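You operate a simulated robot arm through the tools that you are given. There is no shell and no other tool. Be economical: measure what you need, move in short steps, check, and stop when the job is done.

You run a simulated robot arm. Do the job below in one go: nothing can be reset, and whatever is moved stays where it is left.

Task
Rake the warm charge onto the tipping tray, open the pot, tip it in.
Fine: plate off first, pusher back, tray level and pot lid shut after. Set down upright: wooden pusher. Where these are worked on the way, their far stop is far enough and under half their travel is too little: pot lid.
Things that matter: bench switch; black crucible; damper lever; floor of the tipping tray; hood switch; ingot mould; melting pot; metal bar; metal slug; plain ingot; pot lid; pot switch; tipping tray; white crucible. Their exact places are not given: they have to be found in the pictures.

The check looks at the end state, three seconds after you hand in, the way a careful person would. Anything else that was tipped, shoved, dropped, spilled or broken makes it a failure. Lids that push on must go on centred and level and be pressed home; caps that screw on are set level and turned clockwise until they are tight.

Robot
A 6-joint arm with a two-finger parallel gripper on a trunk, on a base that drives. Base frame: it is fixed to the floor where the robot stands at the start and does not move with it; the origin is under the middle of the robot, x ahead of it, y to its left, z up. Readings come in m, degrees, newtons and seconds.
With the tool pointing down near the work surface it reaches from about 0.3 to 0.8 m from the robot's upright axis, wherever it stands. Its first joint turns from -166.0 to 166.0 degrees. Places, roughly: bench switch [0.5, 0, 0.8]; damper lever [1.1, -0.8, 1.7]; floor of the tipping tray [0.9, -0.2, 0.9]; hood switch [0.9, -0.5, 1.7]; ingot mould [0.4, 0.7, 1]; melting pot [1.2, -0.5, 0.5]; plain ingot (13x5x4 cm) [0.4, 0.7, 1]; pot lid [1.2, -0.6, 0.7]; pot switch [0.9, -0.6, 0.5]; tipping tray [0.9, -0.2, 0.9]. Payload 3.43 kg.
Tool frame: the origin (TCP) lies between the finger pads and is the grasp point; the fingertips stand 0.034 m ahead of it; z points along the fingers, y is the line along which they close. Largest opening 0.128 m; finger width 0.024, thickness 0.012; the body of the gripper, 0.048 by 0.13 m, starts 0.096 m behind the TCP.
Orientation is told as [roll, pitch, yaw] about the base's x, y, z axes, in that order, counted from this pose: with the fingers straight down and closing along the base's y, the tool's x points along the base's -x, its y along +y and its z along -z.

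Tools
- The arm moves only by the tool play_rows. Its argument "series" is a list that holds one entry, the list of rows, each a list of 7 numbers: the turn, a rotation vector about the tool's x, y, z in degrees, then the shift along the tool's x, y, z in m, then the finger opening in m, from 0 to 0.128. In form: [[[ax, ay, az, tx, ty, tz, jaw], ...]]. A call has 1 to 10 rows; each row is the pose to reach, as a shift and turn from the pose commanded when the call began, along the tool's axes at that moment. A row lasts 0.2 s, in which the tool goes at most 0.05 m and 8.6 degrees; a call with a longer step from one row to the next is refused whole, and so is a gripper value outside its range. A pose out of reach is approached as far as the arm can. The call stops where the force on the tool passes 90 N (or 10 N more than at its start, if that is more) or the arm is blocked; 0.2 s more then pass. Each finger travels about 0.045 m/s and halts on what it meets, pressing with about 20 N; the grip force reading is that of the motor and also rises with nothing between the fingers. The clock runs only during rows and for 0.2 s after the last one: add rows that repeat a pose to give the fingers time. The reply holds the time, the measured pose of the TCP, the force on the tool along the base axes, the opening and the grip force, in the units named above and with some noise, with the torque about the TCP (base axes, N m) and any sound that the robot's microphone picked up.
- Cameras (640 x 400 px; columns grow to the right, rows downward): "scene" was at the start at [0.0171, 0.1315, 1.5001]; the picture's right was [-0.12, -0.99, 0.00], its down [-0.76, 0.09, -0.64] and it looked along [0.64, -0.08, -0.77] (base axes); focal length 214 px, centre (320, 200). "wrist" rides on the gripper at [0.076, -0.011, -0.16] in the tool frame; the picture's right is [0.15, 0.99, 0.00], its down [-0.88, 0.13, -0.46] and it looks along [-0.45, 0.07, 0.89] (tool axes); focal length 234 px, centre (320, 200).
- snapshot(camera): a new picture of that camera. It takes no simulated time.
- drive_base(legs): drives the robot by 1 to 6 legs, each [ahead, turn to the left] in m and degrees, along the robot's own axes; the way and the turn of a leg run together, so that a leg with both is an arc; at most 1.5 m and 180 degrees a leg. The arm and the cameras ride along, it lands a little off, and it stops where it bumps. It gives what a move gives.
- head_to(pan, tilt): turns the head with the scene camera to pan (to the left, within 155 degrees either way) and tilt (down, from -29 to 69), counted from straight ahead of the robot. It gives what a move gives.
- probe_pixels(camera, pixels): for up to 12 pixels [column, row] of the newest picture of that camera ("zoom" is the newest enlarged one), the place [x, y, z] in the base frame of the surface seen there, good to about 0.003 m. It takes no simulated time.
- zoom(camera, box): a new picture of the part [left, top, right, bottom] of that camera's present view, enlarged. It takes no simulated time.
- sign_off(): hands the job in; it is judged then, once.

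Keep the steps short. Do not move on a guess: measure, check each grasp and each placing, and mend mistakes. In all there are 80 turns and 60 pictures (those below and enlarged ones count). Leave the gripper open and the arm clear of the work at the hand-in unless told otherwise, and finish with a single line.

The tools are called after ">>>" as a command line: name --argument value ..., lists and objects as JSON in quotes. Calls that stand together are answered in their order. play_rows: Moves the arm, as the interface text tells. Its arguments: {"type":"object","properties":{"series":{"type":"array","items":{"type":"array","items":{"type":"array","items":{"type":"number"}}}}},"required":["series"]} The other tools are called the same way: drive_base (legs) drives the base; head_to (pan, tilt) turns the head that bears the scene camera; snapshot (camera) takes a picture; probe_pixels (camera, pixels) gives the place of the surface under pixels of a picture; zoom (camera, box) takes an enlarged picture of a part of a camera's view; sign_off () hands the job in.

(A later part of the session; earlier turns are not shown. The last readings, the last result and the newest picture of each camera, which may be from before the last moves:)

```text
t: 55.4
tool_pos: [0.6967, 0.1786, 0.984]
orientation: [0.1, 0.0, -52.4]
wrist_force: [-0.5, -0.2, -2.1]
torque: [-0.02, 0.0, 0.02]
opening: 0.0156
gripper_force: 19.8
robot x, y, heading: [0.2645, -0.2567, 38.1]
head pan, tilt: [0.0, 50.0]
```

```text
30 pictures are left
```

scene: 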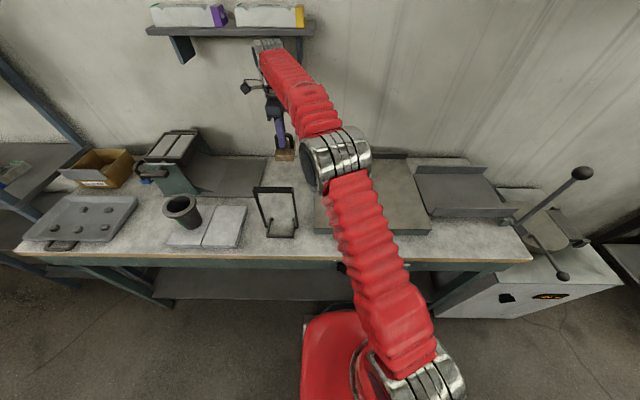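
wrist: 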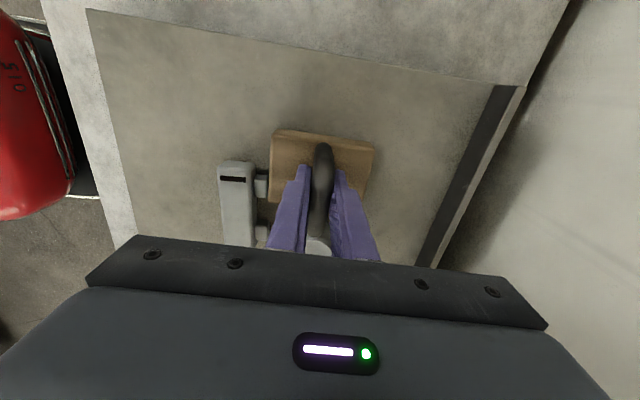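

Push slowly along +u, 0.19 m first.

>>> play_rows --series '[[[0, 0, 0, -0.019, 0, 0.002, 0], [0, 0, 0, -0.038, 0, 0.002, 0], [0, 0, 0, -0.057, 0, 0.002, 0], [0, 0, 0, -0.076, -0.001, 0.002, 0], [0, 0, 0, -0.095, -0.002, 0.002, 0], [0, 0, 0, -0.114, -0.004, 0.002, 0], [0, 0, 0, -0.133, -0.006, 0.002, 0], [0, 0, 0, -0.152, -0.008, 0.002, 0], [0, 0, 0, -0.171, -0.009, 0.002, 0], [0, 0, 0, -0.19, -0.009, 0.002, 0]]]'

>>> snapshot --camera "scene"

```text
t: 57.6
tool_pos: [0.8059, 0.0209, 0.9839]
orientation: [0.0, -0.1, -52.4]
wrist_force: [0.6, -0.4, -1.8]
torque: [0.01, -0.01, -0.03]
opening: 0.0158
gripper_force: 20.3
robot x, y, heading: [0.2661, -0.2545, 38.0]
head pan, tilt: [0.0, 50.0]
```

```text
29 pictures are left
```

scene: 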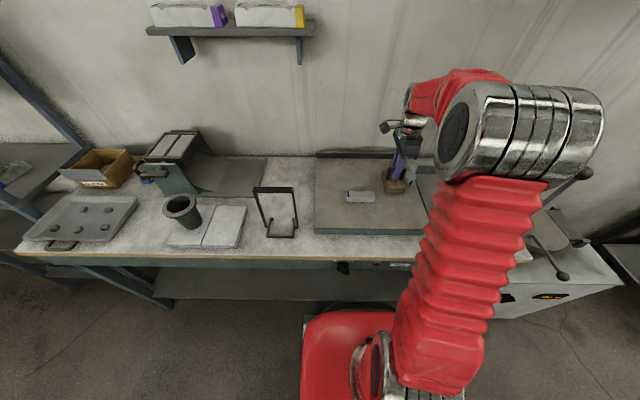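

>>> zoom --camera "scene" --box '[320, 130, 480, 230]'

```text
4.00 times, centred on (400, 180) of scene
```

zoom: 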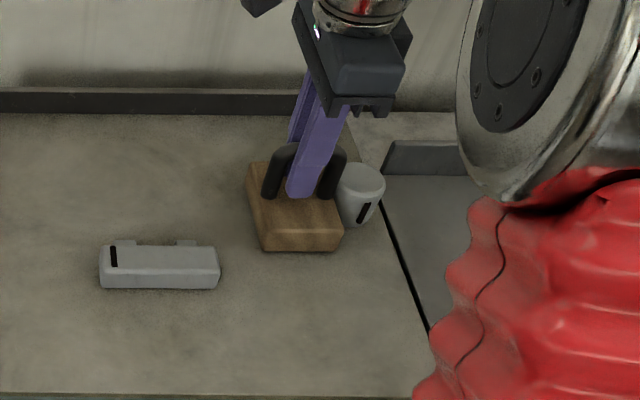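

Slug is upright against the block at the seam. Continue pushing 0.155 m onto the tray.

>>> play_rows --series '[[[0, 0, 0, -0.0175, 0, 0, 0], [0, 0, 0, -0.035, 0, 0, 0], [0, 0, 0, -0.0525, 0, 0, 0], [0, 0, 0, -0.07, 0, 0, 0], [0, 0, 0, -0.0875, 0, 0, 0], [0, 0, 0, -0.105, 0, 0, 0], [0, 0, 0, -0.1225, 0, 0, 0], [0, 0, 0, -0.14, 0, 0, 0], [0, 0, 0, -0.155, 0, 0, 0]]]'

>>> snapshot --camera "wrist"

```text
t: 59.6
tool_pos: [0.9011, -0.1018, 0.9831]
orientation: [0.0, -0.1, -52.5]
wrist_force: [-0.6, 0.7, -0.9]
torque: [0.02, -0.01, 0.02]
opening: 0.0158
gripper_force: 20.0
robot x, y, heading: [0.2659, -0.256, 37.9]
head pan, tilt: [0.0, 50.0]
```

```text
27 pictures are left
```

wrist: 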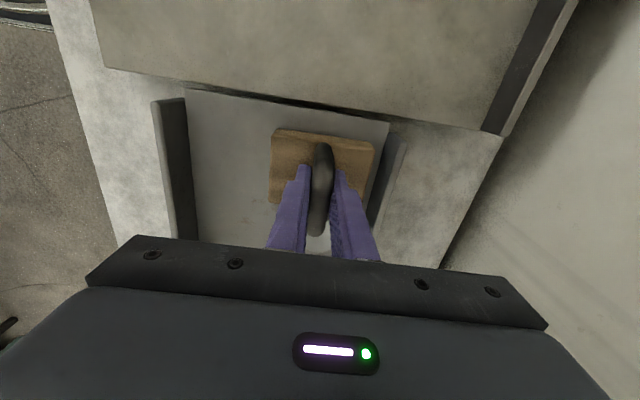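

Slug is in the tray. Back off, lift over, and go behind the bar (u=0.235, v=0.58).

>>> play_rows --series '[[[0, 0, 0, 0.02, 0, 0, 0], [0, 0, 0, 0.04, 0, -0.025, 0], [0, 0, 0, 0.05, 0, -0.06, 0], [0, 0, 0, 0.08, -0.01, -0.085, 0], [0, 0, 0, 0.125, -0.02, -0.085, 0], [0, 0, 0, 0.17, -0.03, -0.085, 0], [0, 0, 0, 0.215, -0.04, -0.085, 0], [0, 0, 0, 0.26, -0.05, -0.085, 0], [0, 0, 0, 0.305, -0.06, -0.085, 0], [0, 0, 0, 0.35, -0.0715, -0.085, 0]]]'

>>> play_rows --series '[[[0, 0, 0, 0.03, 0, 0, 0], [0, 0, 0, 0.048, 0, 0, 0], [0, 0, 0, 0.048, 0, 0.03, 0], [0, 0, 0, 0.048, 0, 0.05, 0]]]'

>>> snapshot --camera "wrist"

>>> zoom --camera "scene" --box '[300, 130, 540, 280]'

```text
t: 61.8
tool_pos: [0.6285, 0.1328, 1.0683]
orientation: [0.0, -0.1, -52.4]
wrist_force: [-0.8, 0.2, -2.0]
torque: [0.01, -0.03, 0.02]
opening: 0.0158
gripper_force: 19.5
robot x, y, heading: [0.2665, -0.258, 38.1]
head pan, tilt: [0.0, 50.0]
```

```text
t: 62.8
tool_pos: [0.6, 0.1698, 1.0176]
orientation: [0.1, -0.2, -52.3]
wrist_force: [0.3, -0.8, -1.2]
torque: [0.03, -0.01, 0.03]
opening: 0.0158
gripper_force: 19.9
robot x, y, heading: [0.269, -0.2531, 38.0]
head pan, tilt: [0.0, 50.0]
```

```text
26 pictures are left
```

wrist: 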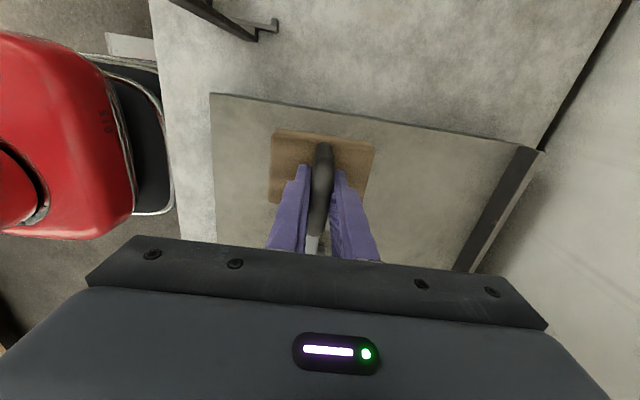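

```text
2.67 times, centred on (420, 205) of scene
```

zoom: 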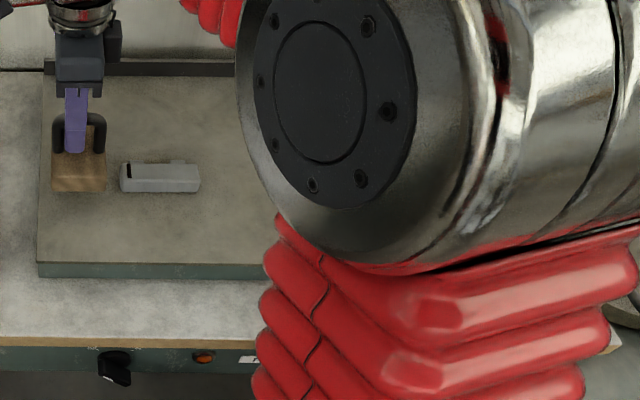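

Lower and push the bar, first 0.2 m.

>>> play_rows --series '[[[0, 0, 0, 0, 0, 0.018, 0], [0, 0, 0, 0, 0, 0.034, 0], [0, 0, 0, -0.02, 0, 0.034, 0], [0, 0, 0, -0.045, 0, 0.034, 0], [0, 0, 0, -0.07, 0, 0.034, 0], [0, 0, 0, -0.095, 0, 0.034, 0], [0, 0, 0, -0.12, 0, 0.034, 0], [0, 0, 0, -0.145, 0, 0.034, 0], [0, 0, 0, -0.17, 0, 0.034, 0], [0, 0, 0, -0.195, 0, 0.034, 0]]]'

>>> zoom --camera "scene" --box '[320, 130, 480, 230]'

```text
t: 65.0
tool_pos: [0.7195, 0.0151, 0.9851]
orientation: [0.1, -0.1, -52.5]
wrist_force: [-0.3, -1.0, -0.8]
torque: [0.03, 0.02, 0.01]
opening: 0.0157
gripper_force: 19.8
robot x, y, heading: [0.2628, -0.2577, 37.8]
head pan, tilt: [0.0, 50.0]
```

```text
4.00 times, centred on (400, 180) of scene
```

zoom: 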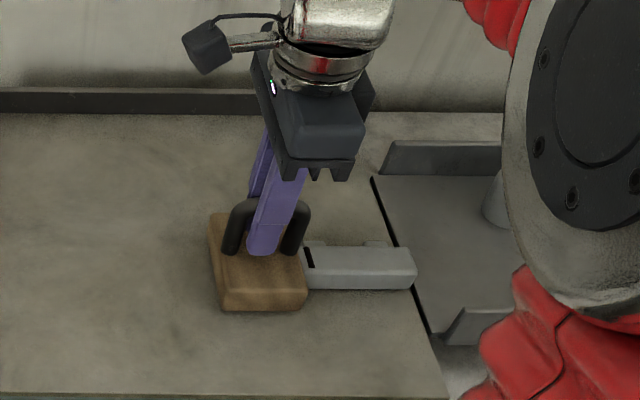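

Bar is crossing onto the tray straight. Push another 0.19 m.

>>> play_rows --series '[[[0, 0, 0, -0.02, 0, 0, 0], [0, 0, 0, -0.04, 0, 0, 0], [0, 0, 0, -0.06, 0, 0, 0], [0, 0, 0, -0.08, 0, 0, 0], [0, 0, 0, -0.1, 0, 0, 0], [0, 0, 0, -0.12, 0, 0, 0], [0, 0, 0, -0.14, 0, 0, 0], [0, 0, 0, -0.16, 0, 0, 0], [0, 0, 0, -0.178, 0, 0, 0], [0, 0, 0, -0.19, 0, 0, 0]]]'

>>> play_rows --series '[[[0, 0, 0, 0.02, 0, 0, 0], [0, 0, 0, 0.04, 0, -0.02, 0], [0, 0, 0, 0.05, 0, -0.06, 0], [0, 0, 0, 0.06, 0.0, -0.1, 0], [0, 0, 0, 0.105, 0.01, -0.1, 0], [0, 0, 0, 0.15, 0.025, -0.1, 0], [0, 0, 0, 0.195, 0.04, -0.1, 0], [0, 0, 0, 0.24, 0.055, -0.1, 0], [0, 0, 0, 0.285, 0.07, -0.1, 0], [0, 0, 0, 0.33, 0.08, -0.1, 0]]]'

>>> snapshot --camera "scene"

```text
t: 67.2
tool_pos: [0.8357, -0.1343, 0.9852]
orientation: [0.1, -0.1, -52.4]
wrist_force: [-1.1, 1.8, -1.8]
torque: [0.05, 0.05, 0.0]
opening: 0.0158
gripper_force: 20.0
robot x, y, heading: [0.2669, -0.2536, 37.9]
head pan, tilt: [0.0, 50.0]
```

```text
t: 69.4
tool_pos: [0.6993, 0.1742, 1.0831]
orientation: [0.1, -0.1, -52.5]
wrist_force: [0.4, 0.4, -2.1]
torque: [-0.01, 0.01, 0.02]
opening: 0.0156
gripper_force: 20.1
robot x, y, heading: [0.2683, -0.2609, 37.9]
head pan, tilt: [0.0, 50.0]
```

```text
23 pictures are left
```

scene: 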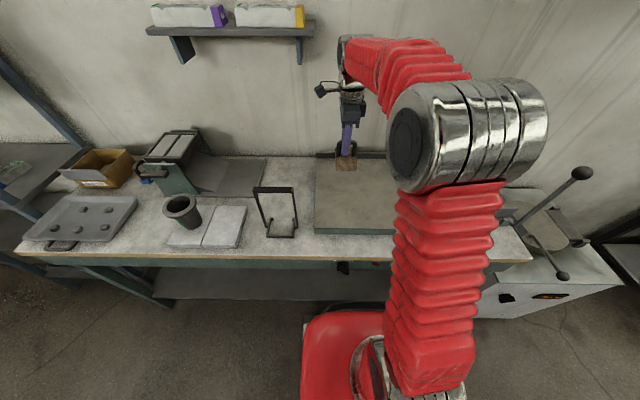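

Return the pusher to its original spot.

>>> play_rows --series '[[[0, 0, 0, 0.044, 0.0153, 0, 0], [0, 0, 0, 0.088, 0.0306, 0, 0], [0, 0, 0, 0.132, 0.046, 0, 0], [0, 0, 0, 0.177, 0.0613, 0, 0], [0, 0, 0, 0.2213, 0.0766, 0, 0], [0, 0, 0, 0.2213, 0.0766, 0.045, 0], [0, 0, 0, 0.2213, 0.0766, 0.09, 0], [0, 0, 0, 0.2213, 0.0766, 0.12, 0], [0, 0, 0, 0.2213, 0.0766, 0.138, 0]]]'

>>> play_rows --series '[[[0, 0, 0, 0, 0, 0.004, 0], [0, 0, 0, 0, 0, 0.008, 0], [0, 0, 0, 0, 0, 0.01, 0]]]'

```text
t: 71.4
tool_pos: [0.6226, 0.3967, 0.9436]
orientation: [0.0, 0.0, -52.4]
wrist_force: [0.0, -0.3, -1.4]
torque: [0.04, 0.02, -0.03]
opening: 0.0158
gripper_force: 20.1
robot x, y, heading: [0.2671, -0.2555, 37.8]
head pan, tilt: [0.0, 50.0]
```

```text
t: 72.2
tool_pos: [0.622, 0.3974, 0.9364]
orientation: [0.2, 0.0, -52.5]
wrist_force: [1.0, 2.3, 6.6]
torque: [-0.07, -0.12, 0.09]
opening: 0.0159
gripper_force: 19.8
robot x, y, heading: [0.2677, -0.2559, 37.9]
head pan, tilt: [0.0, 50.0]
```

Contact felt. Release and rise, then check the pusher and the tray.

>>> play_rows --series '[[[0, 0, 0, 0, 0, 0, 0.03], [0, 0, 0, 0, 0, 0, 0.06], [0, 0, 0, 0, 0, 0, 0.06], [0, 0, 0, 0, 0, -0.04, 0.06], [0, 0, 0, 0, 0, -0.09, 0.06], [0, 0, 0, 0, -0.03, -0.13, 0.06], [0, 0, 0, 0, -0.07, -0.15, 0.06], [0, 0, 0, 0, -0.11, -0.17, 0.06], [0, 0, 0, 0, -0.15, -0.19, 0.06], [0, 0, 0, 0, -0.19, -0.21, 0.06]]]'

>>> zoom --camera "scene" --box '[240, 130, 560, 300]'

```text
t: 74.4
tool_pos: [0.4748, 0.281, 1.1439]
orientation: [0.1, -0.1, -52.5]
wrist_force: [0.3, -0.5, -0.5]
torque: [0.01, 0.02, 0.02]
opening: 0.06
gripper_force: 0.2
robot x, y, heading: [0.2709, -0.2548, 38.0]
head pan, tilt: [0.0, 50.0]
```

```text
2.00 times, centred on (400, 215) of scene
```

zoom: 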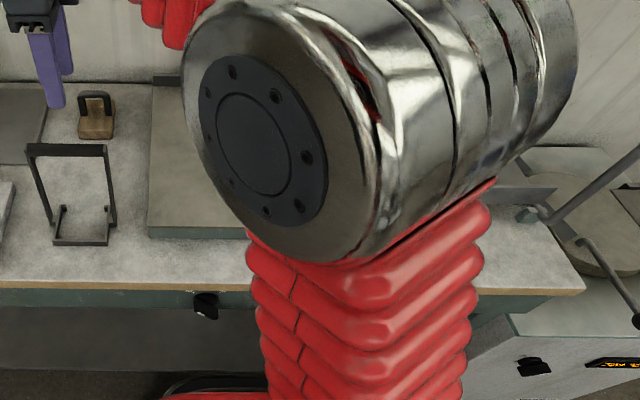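

Pusher stands upright back in place. Retract the arm to a compact neutral pose before driving.

>>> play_rows --series '[[[0, 0, -8.6, -0.02, -0.01, -0.03, 0.08], [0, 0, -17.2, -0.05, -0.02, -0.055, 0.08], [0, 0, -25.8, -0.08, -0.03, -0.08, 0.08], [0, 0, -34.4, -0.11, -0.05, -0.1, 0.08], [0, 0, -43, -0.14, -0.07, -0.106, 0.08], [0, 0, -51.6, -0.17, -0.09, -0.106, 0.08], [0, 0, -60.2, -0.2, -0.11, -0.106, 0.08], [0, 0, -68.8, -0.23, -0.12, -0.106, 0.08], [0, 0, -77.4, -0.26, -0.13, -0.106, 0.08], [0, 0, -86, -0.3, -0.13, -0.106, 0.08]]]'

>>> drive_base --legs '[[-0.11, 0], [0, -90], [0.48, 0], [0, 90]]'

>>> head_to --pan -8 --tilt 50

>>> snapshot --camera "scene"

```text
t: 76.6
tool_pos: [0.5538, -0.0369, 1.2521]
orientation: [-0.2, -0.1, 33.6]
wrist_force: [0.1, -0.5, 0.6]
torque: [0.02, -0.02, -0.02]
opening: 0.08
gripper_force: 0.1
robot x, y, heading: [0.2689, -0.2563, 37.8]
head pan, tilt: [0.0, 50.0]
```

```text
t: 92.4
tool_pos: [0.7563, -0.496, 1.2515]
orientation: [-0.1, -0.1, 32.3]
wrist_force: [0.5, -0.3, -0.5]
torque: [-0.01, 0.02, 0.04]
opening: 0.0798
gripper_force: 0.1
robot x, y, heading: [0.4742, -0.723, 36.6]
head pan, tilt: [0.0, 50.0]
```

```text
t: 93.1
tool_pos: [0.7559, -0.4956, 1.253]
orientation: [-0.1, -0.1, 32.2]
wrist_force: [0.0, 0.2, -0.5]
torque: [0.01, -0.02, 0.02]
opening: 0.08
gripper_force: 0.1
robot x, y, heading: [0.4762, -0.7245, 36.4]
head pan, tilt: [-8.0, 50.0]
```

```text
21 pictures are left
```

scene: 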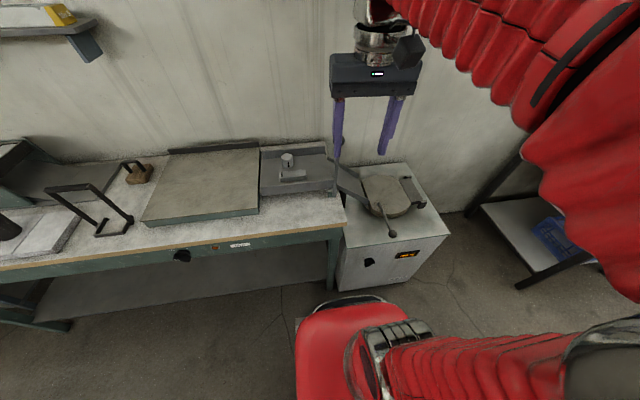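

Both pieces are on the tray. Zoom on pot lid and lever.

>>> zoom --camera "scene" --box '[270, 120, 470, 280]'

>>> probe_pixels --camera "zoom" --pixels '[[384, 360], [372, 325], [358, 295], [352, 270], [365, 222], [440, 300], [385, 310], [432, 185], [478, 270], [500, 262], [395, 225], [225, 180]]'

```text
2.50 times, centred on (370, 200) of scene
```

zoom: 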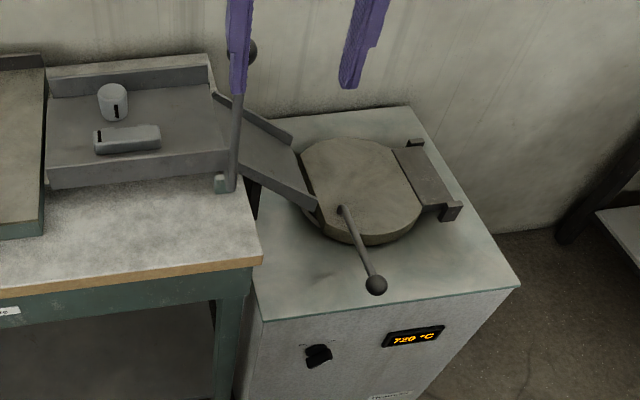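

```text
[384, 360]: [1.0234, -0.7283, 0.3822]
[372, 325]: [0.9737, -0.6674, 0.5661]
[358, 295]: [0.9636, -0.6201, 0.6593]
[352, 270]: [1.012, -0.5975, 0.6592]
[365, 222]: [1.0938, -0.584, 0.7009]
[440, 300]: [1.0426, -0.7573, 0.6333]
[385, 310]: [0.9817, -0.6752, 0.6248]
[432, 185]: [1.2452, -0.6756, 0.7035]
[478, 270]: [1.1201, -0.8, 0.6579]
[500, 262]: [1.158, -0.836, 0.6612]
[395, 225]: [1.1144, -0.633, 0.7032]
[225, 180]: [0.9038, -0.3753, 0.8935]
```

Re-probe with correct pixels: ball (376,285), rod (363,252), (350,225), hinge blocks (450,211), (414,145).

>>> probe_pixels --camera "zoom" --pixels '[[376, 283], [366, 258], [360, 245], [352, 230], [343, 210], [450, 210], [414, 146], [425, 180], [360, 190], [305, 205], [250, 48], [233, 120]]'

```text
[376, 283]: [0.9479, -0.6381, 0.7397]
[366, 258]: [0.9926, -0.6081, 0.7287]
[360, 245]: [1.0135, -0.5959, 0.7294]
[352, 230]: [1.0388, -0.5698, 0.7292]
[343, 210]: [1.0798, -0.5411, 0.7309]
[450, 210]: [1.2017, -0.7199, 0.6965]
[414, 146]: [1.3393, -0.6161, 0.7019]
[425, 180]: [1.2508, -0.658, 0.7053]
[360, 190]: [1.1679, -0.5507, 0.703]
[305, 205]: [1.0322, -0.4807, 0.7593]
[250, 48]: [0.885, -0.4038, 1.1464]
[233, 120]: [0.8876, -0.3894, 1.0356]
```

Rod runs at u≈1.088, z≈0.724, hinge axis at u≈1.30, z≈0.70. Move over the rod, then lower partly.

>>> play_rows --series '[[[0, 0, -1, -0.02, -0.035, 0.02, 0.08], [0, 0, -2, -0.04, -0.071, 0.04, 0.08], [0, 0, -3, -0.06, -0.106, 0.06, 0.08], [0, 0, -4, -0.08, -0.142, 0.08, 0.08], [0, 0, -5, -0.1, -0.177, 0.11, 0.06], [0, 0, -5.4, -0.126, -0.2233, 0.13, 0.05], [0, 0, -5.4, -0.126, -0.2233, 0.175, 0.05], [0, 0, -5.4, -0.126, -0.2233, 0.22, 0.05], [0, 0, -5.4, -0.126, -0.2233, 0.265, 0.05], [0, 0, -5.4, -0.126, -0.2233, 0.31, 0.05]]]'

>>> play_rows --series '[[[0, 0, 0, 0, 0, 0.045, 0.05], [0, 0, 0, 0, 0, 0.09, 0.05], [0, 0, 0, 0, 0, 0.12, 0.05], [0, 0, 0, 0, 0, 0.12, 0.05]]]'

>>> snapshot --camera "wrist"

```text
refused: row 5 steps farther than a row can; nothing moved
```

```text
t: 94.1
tool_pos: [0.7554, -0.4937, 1.1327]
orientation: [0.0, -0.1, 32.1]
wrist_force: [0.4, 0.3, 0.1]
torque: [0.0, 0.02, -0.01]
opening: 0.0499
gripper_force: 0.1
robot x, y, heading: [0.4748, -0.7238, 36.5]
head pan, tilt: [-8.0, 50.0]
```

```text
19 pictures are left
```

wrist: 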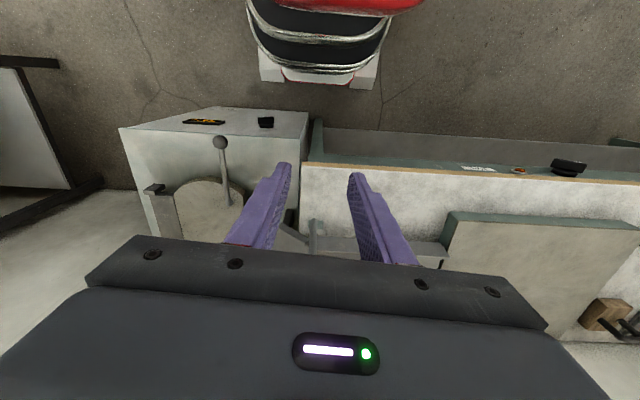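

The first call was refused, only the lowering ran (clear of everything). Redo the lateral motion with smaller steps, then descend.

>>> play_rows --series '[[[0, 0, -1, -0.02, -0.037, 0.0, 0.05], [0, 0, -2, -0.04, -0.075, 0.0, 0.05], [0, 0, -3, -0.06, -0.112, 0.0, 0.05], [0, 0, -4, -0.08, -0.15, 0.0, 0.05], [0, 0, -5, -0.103, -0.188, 0.01, 0.05], [0, 0, -5.4, -0.126, -0.2252, 0.02, 0.05], [0, 0, -5.4, -0.126, -0.2252, 0.065, 0.05], [0, 0, -5.4, -0.126, -0.2252, 0.11, 0.05], [0, 0, -5.4, -0.126, -0.2252, 0.155, 0.05], [0, 0, -5.4, -0.126, -0.2252, 0.2, 0.05]]]'

>>> play_rows --series '[[[0, 0, 0, 0, 0, 0.045, 0.05], [0, 0, 0, 0, 0, 0.09, 0.05], [0, 0, 0, 0, 0, 0.12, 0.05], [0, 0, 0, 0, 0, 0.12, 0.05]]]'

>>> snapshot --camera "wrist"

```text
t: 96.3
tool_pos: [0.9832, -0.6189, 0.9322]
orientation: [-0.1, -0.2, 37.5]
wrist_force: [0.0, -0.1, -0.1]
torque: [0.0, 0.01, -0.03]
opening: 0.05
gripper_force: 0.1
robot x, y, heading: [0.4761, -0.7237, 36.5]
head pan, tilt: [-8.0, 50.0]
```

```text
t: 97.3
tool_pos: [0.9815, -0.6188, 0.8143]
orientation: [-0.1, 0.0, 37.5]
wrist_force: [0.0, 0.2, 0.3]
torque: [-0.02, 0.01, -0.05]
opening: 0.0501
gripper_force: 0.1
robot x, y, heading: [0.4737, -0.7224, 36.6]
head pan, tilt: [-8.0, 50.0]
```

```text
18 pictures are left
```

wrist: 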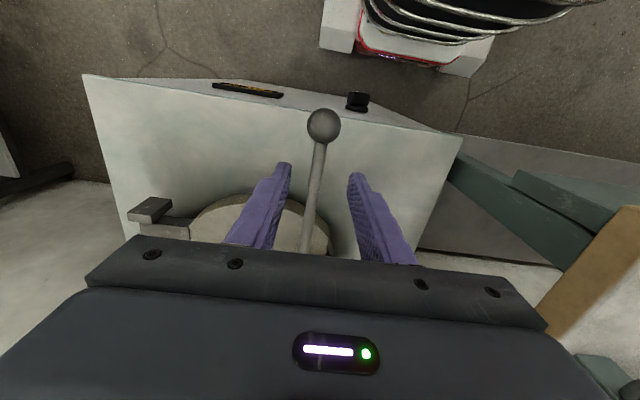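

Rod is between the fingers. Lower 0.087 m and close.

>>> play_rows --series '[[[0, 0, 0, 0, 0, 0.043, 0.05], [0, 0, 0, 0, 0, 0.075, 0.05], [0, 0, 0, 0, 0, 0.087, 0.05], [0, 0, 0, 0, 0, 0.087, 0.03], [0, 0, 0, 0, 0, 0.087, 0.01], [0, 0, 0, 0, 0, 0.087, 0], [0, 0, 0, 0, 0, 0.087, 0], [0, 0, 0, 0, 0, 0.087, 0]]]'

```text
t: 99.1
tool_pos: [0.9824, -0.6203, 0.726]
orientation: [-0.1, -0.1, 37.6]
wrist_force: [-1.4, 3.5, -3.2]
torque: [0.2, -0.19, -0.88]
opening: 0.0134
gripper_force: 45.0
robot x, y, heading: [0.4729, -0.7261, 36.3]
head pan, tilt: [-8.0, 50.0]
```

Rod gripped. Lift along the hinge arc, first 24°.

>>> play_rows --series '[[[0, 0, 0, 0, -0.0042, -0.022, 0], [0, 0, 0, 0, -0.0107, -0.0435, 0], [0, 0, 0, 0, -0.0194, -0.0641, 0], [0, 0, 0, 0, -0.0301, -0.0838, 0], [0, 0, 0, 0, -0.0301, -0.0838, 0]]]'

>>> zoom --camera "scene" --box '[270, 120, 470, 280]'

```text
t: 100.3
tool_pos: [1.0011, -0.6431, 0.8118]
orientation: [0.0, -0.2, 37.6]
wrist_force: [-19.7, 23.7, 15.3]
torque: [0.48, -0.33, -0.87]
opening: 0.0137
gripper_force: 45.1
robot x, y, heading: [0.4733, -0.7243, 36.6]
head pan, tilt: [-8.0, 50.0]
```

```text
2.50 times, centred on (370, 200) of scene
```

zoom: 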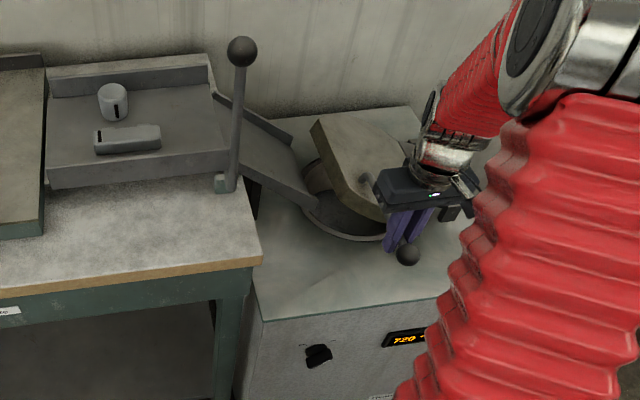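

Lid is opening; the force is radially outward, so I use a slightly larger arc (centre u=1.315, z=0.702) and go on to 60°.

>>> play_rows --series '[[[0, 0, 0, 0, -0.0117, -0.0246, 0], [0, 0, 0, 0, -0.0266, -0.0428, 0], [0, 0, 0, 0, -0.0432, -0.0594, 0], [0, 0, 0, 0, -0.0616, -0.0742, 0], [0, 0, 0, 0, -0.0813, -0.087, 0], [0, 0, 0, 0, -0.1023, -0.0976, 0]]]'

>>> zoom --camera "scene" --box '[270, 120, 470, 280]'

```text
t: 101.7
tool_pos: [1.0632, -0.7247, 0.9076]
orientation: [0.0, 0.1, 37.5]
wrist_force: [-16.1, -12.8, -8.2]
torque: [-0.24, 0.37, -0.9]
opening: 0.0137
gripper_force: 44.5
robot x, y, heading: [0.4746, -0.7225, 36.4]
head pan, tilt: [-8.0, 50.0]
```

```text
2.50 times, centred on (370, 200) of scene
```

zoom: 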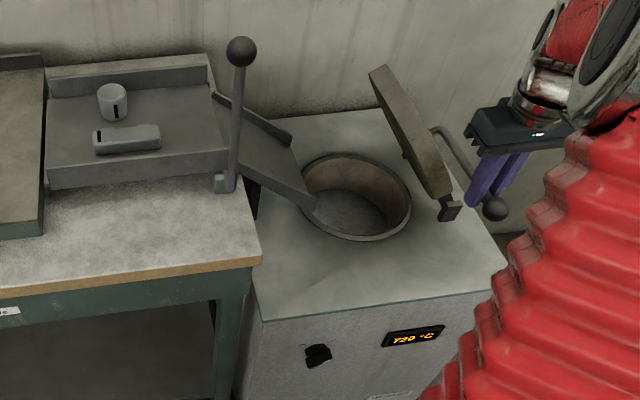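

Nearly upright. Continue to ~100° until the stop.

>>> play_rows --series '[[[0, 0, 0, 0.003, -0.022, -0.0084, 0], [0, 0, 0, 0.003, -0.0447, -0.0145, 0], [0, 0, 0, 0.003, -0.0679, -0.0181, 0], [0, 0, 0, 0.003, -0.0914, -0.0193, 0], [0, 0, 0, 0.003, -0.1148, -0.018, 0], [0, 0, 0, 0.003, -0.1381, -0.0144, 0], [0, 0, 0, 0.003, -0.1609, -0.0082, 0]]]'

>>> zoom --camera "scene" --box '[270, 120, 470, 280]'

```text
t: 103.3
tool_pos: [1.1572, -0.8489, 0.9137]
orientation: [0.3, 0.1, 37.7]
wrist_force: [-30.1, 24.8, 21.1]
torque: [0.66, -0.07, -0.9]
opening: 0.0134
gripper_force: 45.2
robot x, y, heading: [0.4746, -0.7235, 36.2]
head pan, tilt: [-8.0, 50.0]
```

```text
2.50 times, centred on (370, 200) of scene
```

zoom: 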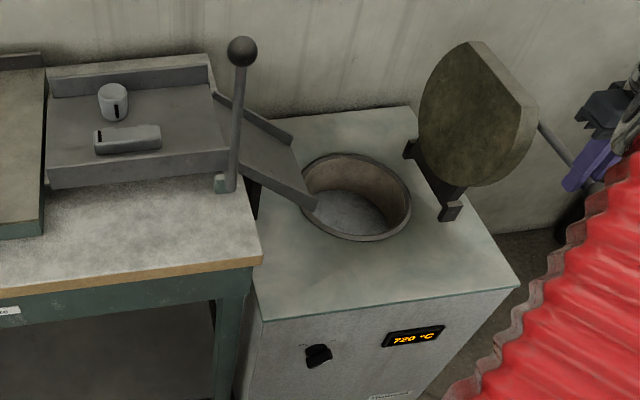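

Lid is past vertical, against resistance (stop). Release and rise straight up, and check it stays.

>>> play_rows --series '[[[0, 0, 0, 0, 0, 0, 0.03], [0, 0, 0, 0, 0, 0, 0.06], [0, 0, 0, 0, 0, 0, 0.06], [0, 0, 0, 0, 0, -0.04, 0.06], [0, 0, 0, 0, 0, -0.085, 0.06], [0, 0, 0, 0, 0, -0.13, 0.06], [0, 0, 0, 0, 0, -0.175, 0.06], [0, 0, 0, 0, 0, -0.22, 0.06], [0, 0, 0, 0, 0.02, -0.265, 0.06], [0, 0, 0, 0, 0.04, -0.31, 0.06]]]'

>>> play_rows --series '[[[0, 0, 8.6, 0.01, 0.045, -0.015, 0.06], [0, 0, 17.2, 0.02, 0.09, -0.03, 0.06], [0, 0, 25.8, 0.03, 0.135, -0.045, 0.06], [0, 0, 34.4, 0.03, 0.18, -0.06, 0.06], [0, 0, 43, 0.03, 0.225, -0.07, 0.07], [0, 0, 51.6, 0.03, 0.27, -0.08, 0.08], [0, 0, 60.2, 0.02, 0.315, -0.08, 0.08], [0, 0, 68.8, 0, 0.35, -0.08, 0.08], [0, 0, 77.4, -0.02, 0.38, -0.08, 0.08], [0, 0, 86, -0.04, 0.4, -0.08, 0.08]]]'

>>> snapshot --camera "scene"

```text
t: 105.5
tool_pos: [1.1339, -0.8182, 1.2265]
orientation: [-0.2, 0.0, 37.6]
wrist_force: [0.1, 0.2, -0.7]
torque: [0.02, 0.01, -0.01]
opening: 0.0601
gripper_force: 0.1
robot x, y, heading: [0.4738, -0.7227, 36.2]
head pan, tilt: [-8.0, 50.0]
```

```text
t: 107.3
tool_pos: [0.9861, -0.6856, 1.3063]
orientation: [-1.7, 1.0, -43.6]
wrist_force: [0.7, -0.3, 0.3]
torque: [-0.01, 0.06, -0.01]
opening: 0.08
gripper_force: 0.0
robot x, y, heading: [0.5737, -0.7634, 8.5]
head pan, tilt: [-8.0, 50.0]
stopped in row 8: the arm was blocked; the commanded pose is now the measured one
```

```text
14 pictures are left
```

scene: 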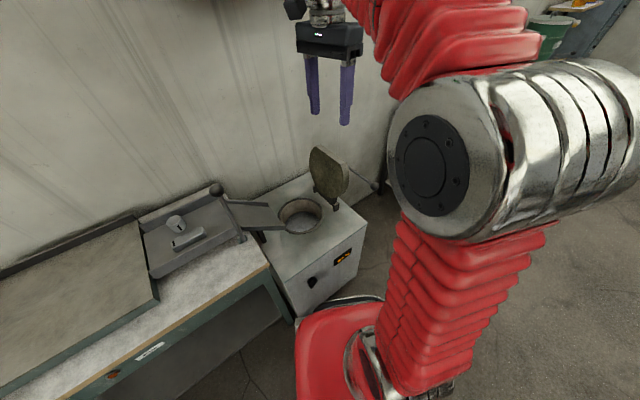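

The base was shoved (heading now 8.5°): the elbow met something, perhaps the hood above. Look up at the hood before moving.

>>> head_to --pan 25 --tilt -12

>>> snapshot --camera "scene"

```text
t: 108.6
tool_pos: [0.9883, -0.6831, 1.3082]
orientation: [-1.0, -0.1, -45.0]
wrist_force: [-0.3, -0.6, -0.2]
torque: [-0.02, 0.0, 0.0]
opening: 0.08
gripper_force: 0.0
robot x, y, heading: [0.5706, -0.7648, 8.8]
head pan, tilt: [25.0, -12.0]
```

```text
13 pictures are left
```

scene: 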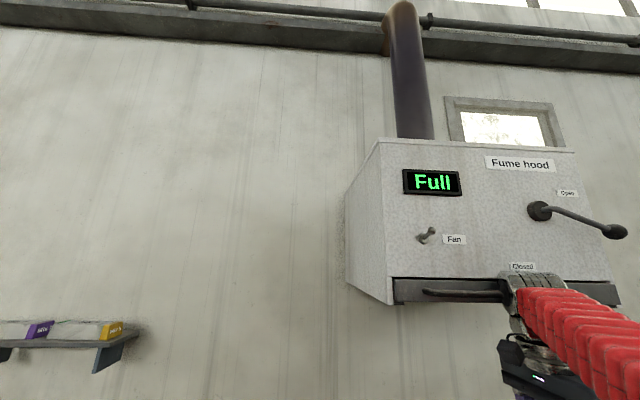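

>>> probe_pixels --camera "scene" --pixels '[[398, 300], [348, 280], [460, 293], [600, 295], [540, 210], [612, 232], [567, 193], [520, 267], [530, 285], [545, 300], [600, 340]]'

>>> zoom --camera "scene" --box '[400, 150, 640, 300]'

```text
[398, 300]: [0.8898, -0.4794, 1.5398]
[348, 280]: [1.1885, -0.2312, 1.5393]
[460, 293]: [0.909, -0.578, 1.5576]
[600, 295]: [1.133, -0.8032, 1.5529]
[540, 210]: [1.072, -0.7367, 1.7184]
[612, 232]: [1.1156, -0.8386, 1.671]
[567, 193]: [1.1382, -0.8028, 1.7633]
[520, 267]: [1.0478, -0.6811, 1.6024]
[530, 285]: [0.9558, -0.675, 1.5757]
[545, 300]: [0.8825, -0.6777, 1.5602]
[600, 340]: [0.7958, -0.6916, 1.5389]
```

```text
2.67 times, centred on (520, 225) of scene
```

zoom: 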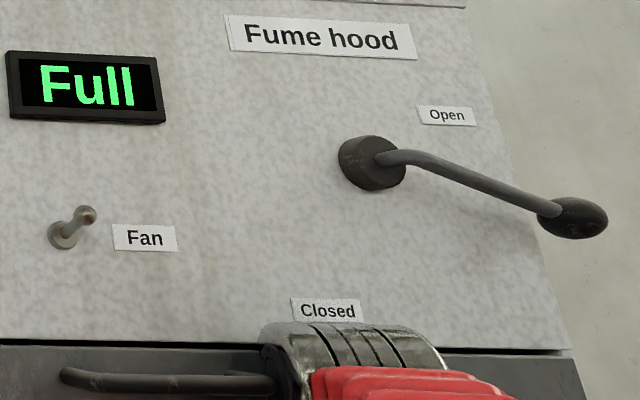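

The damper lever and fan switch look untouched; the wrist had met the hood's front handle (z≈1.55). I back away and lower the arm, staying below the hood from now on (TCP z ≤ 1.22).

>>> play_rows --series '[[[0, 0, 0, 0, -0.02, 0.015, 0.08], [0, 0, 0, 0, -0.04, 0.04, 0.08], [0, 0, 0, 0, -0.05, 0.07, 0.08], [0, 0, 3, 0, -0.05, 0.095, 0.08], [0, 0, 7.4, 0, -0.05, 0.095, 0.08]]]'

>>> head_to --pan 25 --tilt 48

>>> snapshot --camera "scene"

```text
t: 108.9
tool_pos: [0.9963, -0.6771, 1.3201]
orientation: [1.6, -1.7, -44.6]
wrist_force: [6.9, -0.5, 2.1]
torque: [0.09, 0.75, -0.04]
opening: 0.0798
gripper_force: 0.1
robot x, y, heading: [0.5701, -0.7679, 7.5]
head pan, tilt: [25.0, -12.0]
stopped in row 1: the arm was blocked; the commanded pose is now the measured one
```

```text
t: 110.2
tool_pos: [0.997, -0.6784, 1.322]
orientation: [1.3, -1.7, -44.6]
wrist_force: [-0.3, 0.2, 0.8]
torque: [0.01, 0.03, 0.0]
opening: 0.08
gripper_force: 0.0
robot x, y, heading: [0.5749, -0.758, 9.0]
head pan, tilt: [25.0, 48.0]
```

```text
11 pictures are left
```

scene: 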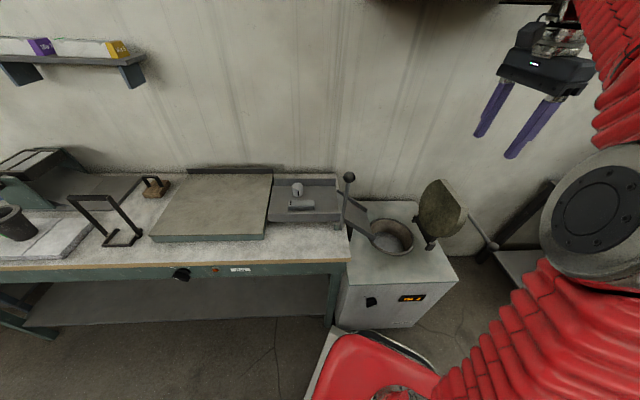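

Everything on the bench is intact and the lid stays open. The wrist likely sits inside the hood's lip, so go straight down first.

>>> play_rows --series '[[[0, 0, 0, 0, 0, 0.01, 0.08], [0, 0, 0, 0, 0, 0.025, 0.08], [0, 0, 0, 0, 0, 0.05, 0.08], [0, 0, 0, 0, 0, 0.08, 0.08], [0, 0, 0, 0, 0, 0.11, 0.08]]]'

```text
t: 110.5
tool_pos: [0.9996, -0.6835, 1.3272]
orientation: [0.9, -1.3, -44.9]
wrist_force: [-0.4, 0.0, 0.9]
torque: [-0.04, -0.09, -0.02]
opening: 0.0802
gripper_force: 0.2
robot x, y, heading: [0.5687, -0.7595, 8.9]
head pan, tilt: [25.0, 48.0]
stopped in row 1: the arm was blocked; the commanded pose is now the measured one
```

Still blocked. Look at the arm/hood contact more closely.

>>> head_to --pan 0 --tilt 5

>>> snapshot --camera "scene"

```text
t: 111.7
tool_pos: [0.9994, -0.6851, 1.3269]
orientation: [1.0, -1.0, -44.8]
wrist_force: [-0.4, -1.0, 0.0]
torque: [-0.05, -0.02, 0.0]
opening: 0.0802
gripper_force: 0.0
robot x, y, heading: [0.5715, -0.7622, 9.1]
head pan, tilt: [0.0, 5.0]
```

```text
10 pictures are left
```

scene: 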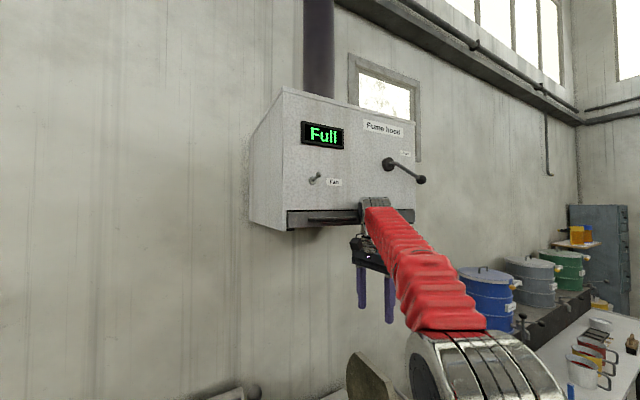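

The wrist sits on the hood's handle bar. Lift 3 cm, then back straight off toward the robot.

>>> play_rows --series '[[[0, 0, 0, 0, 0, -0.012, 0.08], [0, 0, 0, 0, 0, -0.025, 0.08], [0, 0, 0, 0, -0.015, -0.03, 0.08], [0, 0, 0, 0, -0.03, -0.03, 0.08], [0, 0, 0, 0, -0.05, -0.03, 0.08], [0, 0, 0, 0, -0.08, -0.03, 0.08]]]'

```text
t: 112.0
tool_pos: [0.9845, -0.6944, 1.33]
orientation: [-3.1, 1.9, -45.3]
wrist_force: [0.0, -0.6, 0.3]
torque: [0.0, -0.07, 0.01]
opening: 0.0801
gripper_force: 0.0
robot x, y, heading: [0.5681, -0.7614, 8.9]
head pan, tilt: [0.0, 5.0]
stopped in row 1: the arm was blocked; the commanded pose is now the measured one
```

Each arm try stops at once. Use the base instead: back off 6 cm.

>>> drive_base --legs '[[-0.06, 0]]'

```text
t: 112.7
tool_pos: [0.9998, -0.7021, 1.3154]
orientation: [-1.2, 0.9, -45.7]
wrist_force: [-0.3, -1.0, -0.7]
torque: [-0.02, 0.01, 0.02]
opening: 0.0797
gripper_force: 0.0
robot x, y, heading: [0.5591, -0.7628, 8.4]
head pan, tilt: [0.0, 5.0]
stopped in leg 1: the robot was blocked; the commanded pose is now the measured one
```

Blocked too. The wrist came from the right side (+u) while rising, so reverse that: move +u, then down.

>>> play_rows --series '[[[0, 0, 0, -0.015, 0, 0.0, 0.08], [0, 0, 0, -0.03, 0, 0.005, 0.08], [0, 0, 0, -0.05, 0, 0.01, 0.08], [0, 0, 0, -0.07, 0, 0.03, 0.08], [0, 0, 0, -0.09, 0, 0.06, 0.08], [0, 0, 0, -0.1, 0, 0.1, 0.08]]]'

```text
t: 113.3
tool_pos: [1.01, -0.7116, 1.2977]
orientation: [-0.8, 0.1, -45.4]
wrist_force: [-0.3, -0.3, -0.2]
torque: [-0.04, 0.0, -0.01]
opening: 0.0802
gripper_force: 0.1
out of reach, approached as far as the arm can: row 1, 2
robot x, y, heading: [0.5589, -0.7605, 8.5]
head pan, tilt: [0.0, 5.0]
stopped in row 2: the arm was blocked; the commanded pose is now the measured one
```

Some progress (down 2 cm). Repeat downward.

>>> play_rows --series '[[[0, 0, 0, -0.005, 0, 0.01, 0.08], [0, 0, 0, -0.01, 0, 0.025, 0.08], [0, 0, 0, -0.01, 0, 0.05, 0.08], [0, 0, 0, -0.01, 0, 0.08, 0.08], [0, 0, 0, -0.01, 0, 0.1, 0.08]]]'

```text
t: 113.8
tool_pos: [1.0156, -0.7157, 1.2825]
orientation: [-0.6, -0.2, -45.4]
wrist_force: [0.6, -0.4, 0.1]
torque: [-0.1, 0.07, -0.01]
opening: 0.0803
gripper_force: 0.0
robot x, y, heading: [0.557, -0.7635, 8.1]
head pan, tilt: [0.0, 5.0]
stopped in row 2: the arm was blocked; the commanded pose is now the measured one
```

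Progress each time; send several small downward calls.

>>> play_rows --series '[[[0, 0, 0, -0.008, 0, 0.01, 0.08], [0, 0, 0, -0.015, 0, 0.02, 0.08], [0, 0, 0, -0.02, 0, 0.04, 0.08], [0, 0, 0, -0.02, 0, 0.07, 0.08]]]'

>>> play_rows --series '[[[0, 0, 0, -0.008, 0, 0.01, 0.08], [0, 0, 0, -0.015, 0, 0.02, 0.08], [0, 0, 0, -0.02, 0, 0.04, 0.08]]]'

>>> play_rows --series '[[[0, 0, 0, 0, 0.01, 0.01, 0.08], [0, 0, 0, 0, 0.015, 0.02, 0.08], [0, 0, 0, 0, 0.015, 0.04, 0.08]]]'

```text
t: 114.3
tool_pos: [1.1138, -0.6921, 1.1812]
orientation: [-6.0, 2.9, -44.1]
wrist_force: [-7.7, -0.8, 9.6]
torque: [0.11, -1.08, 0.05]
opening: 0.0797
gripper_force: 0.1
robot x, y, heading: [0.5567, -0.7609, 8.6]
head pan, tilt: [0.0, 5.0]
stopped in row 2: the arm was blocked; the commanded pose is now the measured one
```

```text
t: 114.7
tool_pos: [1.3225, -0.6765, 1.0618]
orientation: [-8.9, 5.1, -45.2]
wrist_force: [8.3, -3.4, 15.5]
torque: [0.48, 0.61, -0.1]
opening: 0.0786
gripper_force: 0.0
robot x, y, heading: [0.558, -0.7653, 9.3]
head pan, tilt: [0.0, 5.0]
stopped in row 1: the arm was blocked; the commanded pose is now the measured one
```

```text
t: 115.0
tool_pos: [1.2817, -0.6723, 1.0345]
orientation: [-13.3, 8.5, -45.3]
wrist_force: [13.0, 0.9, -19.3]
torque: [-0.24, 2.06, -0.1]
opening: 0.0799
gripper_force: 0.1
robot x, y, heading: [0.553, -0.7656, 9.3]
head pan, tilt: [0.0, 5.0]
stopped in row 1: the arm was blocked; the commanded pose is now the measured one
```

It sprang loose and moved to near the lid. Look immediately.

>>> head_to --pan 5 --tilt 40

>>> snapshot --camera "scene"

```text
t: 116.0
tool_pos: [1.2471, -0.6777, 1.0864]
orientation: [-10.1, 6.2, -44.8]
wrist_force: [-1.4, 0.7, 5.1]
torque: [0.06, -0.29, 0.02]
opening: 0.0798
gripper_force: 0.0
robot x, y, heading: [0.5541, -0.7652, 9.0]
head pan, tilt: [5.0, 40.0]
```

```text
9 pictures are left
```

scene: 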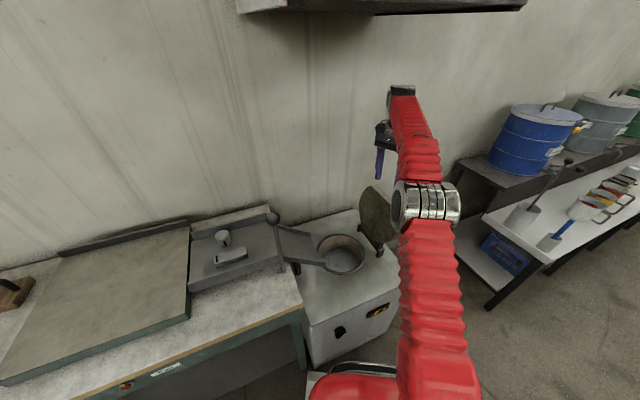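

Lid still open, nothing displaced. The arm is free, above the lid. Level the tool and pull back toward the robot at this height.

>>> play_rows --series '[[[-2.5, -1.5, 1.9, 0.004, -0.03, 0, 0.08], [-5, -3.1, 3.8, 0.008, -0.06, 0, 0.08], [-7.5, -4.6, 5.7, 0.012, -0.09, 0, 0.08], [-10.1, -6.2, 7.6, 0.016, -0.12, 0, 0.08], [-10.1, -6.2, 7.6, 0.021, -0.16, 0, 0.08], [-10.1, -6.2, 7.6, 0.026, -0.2, 0, 0.08]]]'

```text
t: 117.4
tool_pos: [1.0975, -0.8011, 1.1177]
orientation: [-0.9, -0.3, -51.9]
wrist_force: [0.7, 0.4, -0.1]
torque: [0.01, 0.02, -0.01]
opening: 0.0798
gripper_force: 0.0
robot x, y, heading: [0.5547, -0.7647, 9.3]
head pan, tilt: [5.0, 40.0]
```

Free and level. Move at z≈1.145 toward the lever ball from the +u side, stopping short.

>>> play_rows --series '[[[0.5, 0, 0.5, 0.044, 0.012, -0.004, 0.08], [0.9, 0.3, 0.5, 0.088, 0.024, -0.008, 0.08], [0.9, 0.3, 0.5, 0.132, 0.036, -0.012, 0.08], [0.9, 0.3, 0.5, 0.176, 0.048, -0.016, 0.08], [0.9, 0.3, 0.5, 0.22, 0.06, -0.02, 0.08], [0.9, 0.3, 0.5, 0.264, 0.072, -0.024, 0.08], [0.9, 0.3, 0.5, 0.308, 0.084, -0.027, 0.08], [0.9, 0.3, 0.5, 0.35, 0.092, -0.027, 0.08]]]'

>>> snapshot --camera "wrist"

```text
t: 119.2
tool_pos: [0.952, -0.4666, 1.1441]
orientation: [-1.7, -0.1, -52.5]
wrist_force: [-0.3, 0.6, -0.5]
torque: [0.0, 0.01, -0.02]
opening: 0.08
gripper_force: 0.0
robot x, y, heading: [0.5525, -0.7656, 9.1]
head pan, tilt: [5.0, 40.0]
```

```text
8 pictures are left
```

wrist: 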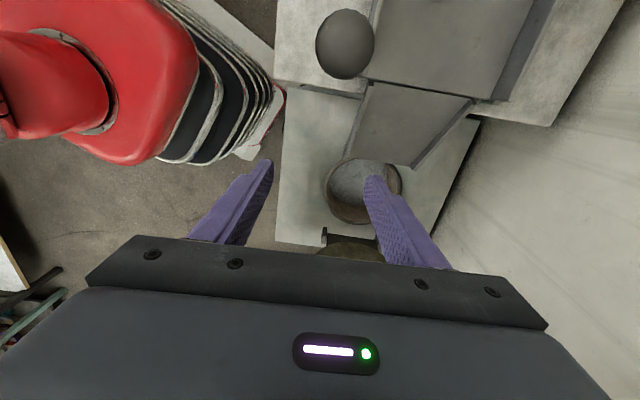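

>>> probe_pixels --camera "wrist" --pixels '[[345, 43], [320, 43], [372, 43], [345, 12], [345, 74]]'

```text
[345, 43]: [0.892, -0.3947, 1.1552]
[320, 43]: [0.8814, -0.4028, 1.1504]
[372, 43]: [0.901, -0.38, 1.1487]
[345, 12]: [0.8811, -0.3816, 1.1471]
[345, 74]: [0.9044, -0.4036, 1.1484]
```

Ball centre u≈0.856, v≈0.467, z≈1.14; lined up. Approach 0.095 m and close on the ball.

>>> play_rows --series '[[[0, 0, 0, 0.03, -0.001, 0, 0.08], [0, 0, 0, 0.06, -0.002, 0.002, 0.08], [0, 0, 0, 0.085, -0.002, 0.004, 0.08], [0, 0, 0, 0.095, -0.002, 0.004, 0.08], [0, 0, 0, 0.095, -0.002, 0.004, 0.055], [0, 0, 0, 0.095, -0.002, 0.004, 0.03], [0, 0, 0, 0.095, -0.002, 0.004, 0.02], [0, 0, 0, 0.095, -0.002, 0.004, 0.02]]]'

```text
t: 121.0
tool_pos: [0.8944, -0.3939, 1.1377]
orientation: [-1.6, 0.0, -52.4]
wrist_force: [21.2, 22.9, -2.7]
torque: [0.07, -0.3, -0.02]
opening: 0.0355
gripper_force: 36.5
robot x, y, heading: [0.553, -0.7659, 9.3]
head pan, tilt: [5.0, 40.0]
```

Ball gripped. Tip the lever toward the pot, first 20°.

>>> play_rows --series '[[[0, 0, 0, -0.0222, 0.003, 0.0018, 0.02], [0, 0, 0, -0.0443, 0.003, 0.0056, 0.02], [0, 0, 0, -0.0659, 0.003, 0.0113, 0.02], [0, 0, 0, -0.0869, 0.003, 0.0188, 0.02]]]'

>>> snapshot --camera "scene"

```text
t: 122.0
tool_pos: [0.9476, -0.4625, 1.1203]
orientation: [-1.8, -0.1, -52.3]
wrist_force: [-0.7, 0.1, 0.9]
torque: [-0.01, 0.0, -0.04]
opening: 0.02
gripper_force: 0.1
robot x, y, heading: [0.5514, -0.7693, 9.0]
head pan, tilt: [5.0, 40.0]
```

```text
7 pictures are left
```

scene: 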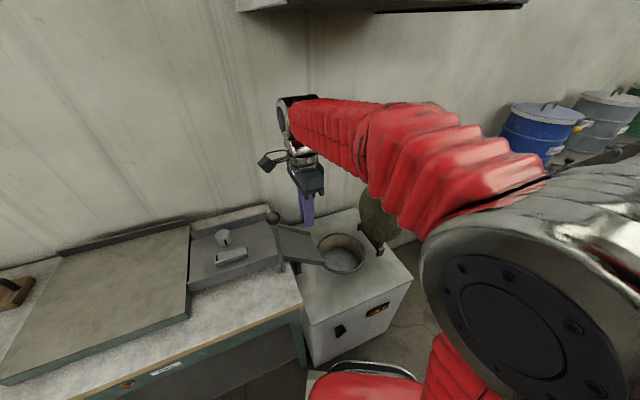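

The fingers slid off; the lever did not move. Go around in front of the ball to its −u side and push with the two fingers slightly apart as a cradle.

>>> play_rows --series '[[[0, 0, 0, 0, -0.04, -0.005, 0.022], [0, 0, 0, 0, -0.085, -0.012, 0.022], [0, 0, 0, 0.045, -0.085, -0.012, 0.022], [0, 0, 0, 0.09, -0.085, -0.012, 0.022], [0, 0, 0, 0.135, -0.085, -0.012, 0.022], [0, 0, 0, 0.165, -0.085, -0.012, 0.022], [0, 0, 0, 0.165, -0.04, -0.012, 0.022], [0, 0, 0, 0.165, -0.001, -0.012, 0.022], [0, 0, 0, 0.165, -0.001, -0.012, 0.022]]]'

>>> play_rows --series '[[[0, 0, 0, -0.025, 0, 0, 0.022], [0, 0, 0, -0.045, 0, 0, 0.022], [0, 0, 0, -0.065, 0, 0, 0.022], [0, 0, 0, -0.085, 0, 0.002, 0.022]]]'

>>> snapshot --camera "scene"

```text
t: 124.0
tool_pos: [0.8459, -0.3332, 1.1329]
orientation: [-1.9, -0.1, -52.3]
wrist_force: [0.7, 0.8, -0.5]
torque: [0.01, 0.02, 0.02]
opening: 0.0219
gripper_force: 0.0
robot x, y, heading: [0.5544, -0.767, 9.3]
head pan, tilt: [5.0, 40.0]
```

```text
t: 125.0
tool_pos: [0.897, -0.399, 1.1302]
orientation: [-1.7, 0.0, -52.3]
wrist_force: [1.1, 14.0, 3.6]
torque: [-0.05, 0.01, 0.3]
opening: 0.0274
gripper_force: 4.9
robot x, y, heading: [0.5531, -0.7632, 9.0]
head pan, tilt: [5.0, 40.0]
```

```text
6 pictures are left
```

scene: 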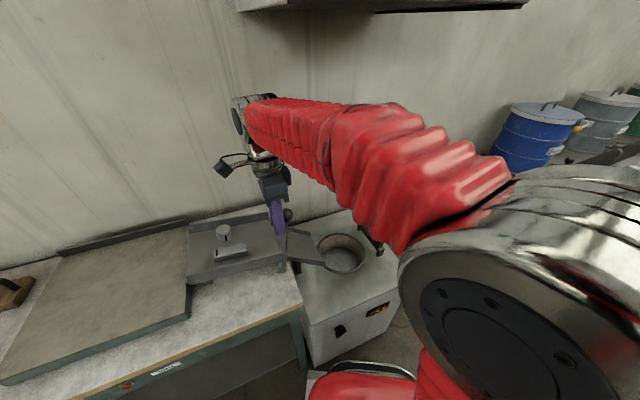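

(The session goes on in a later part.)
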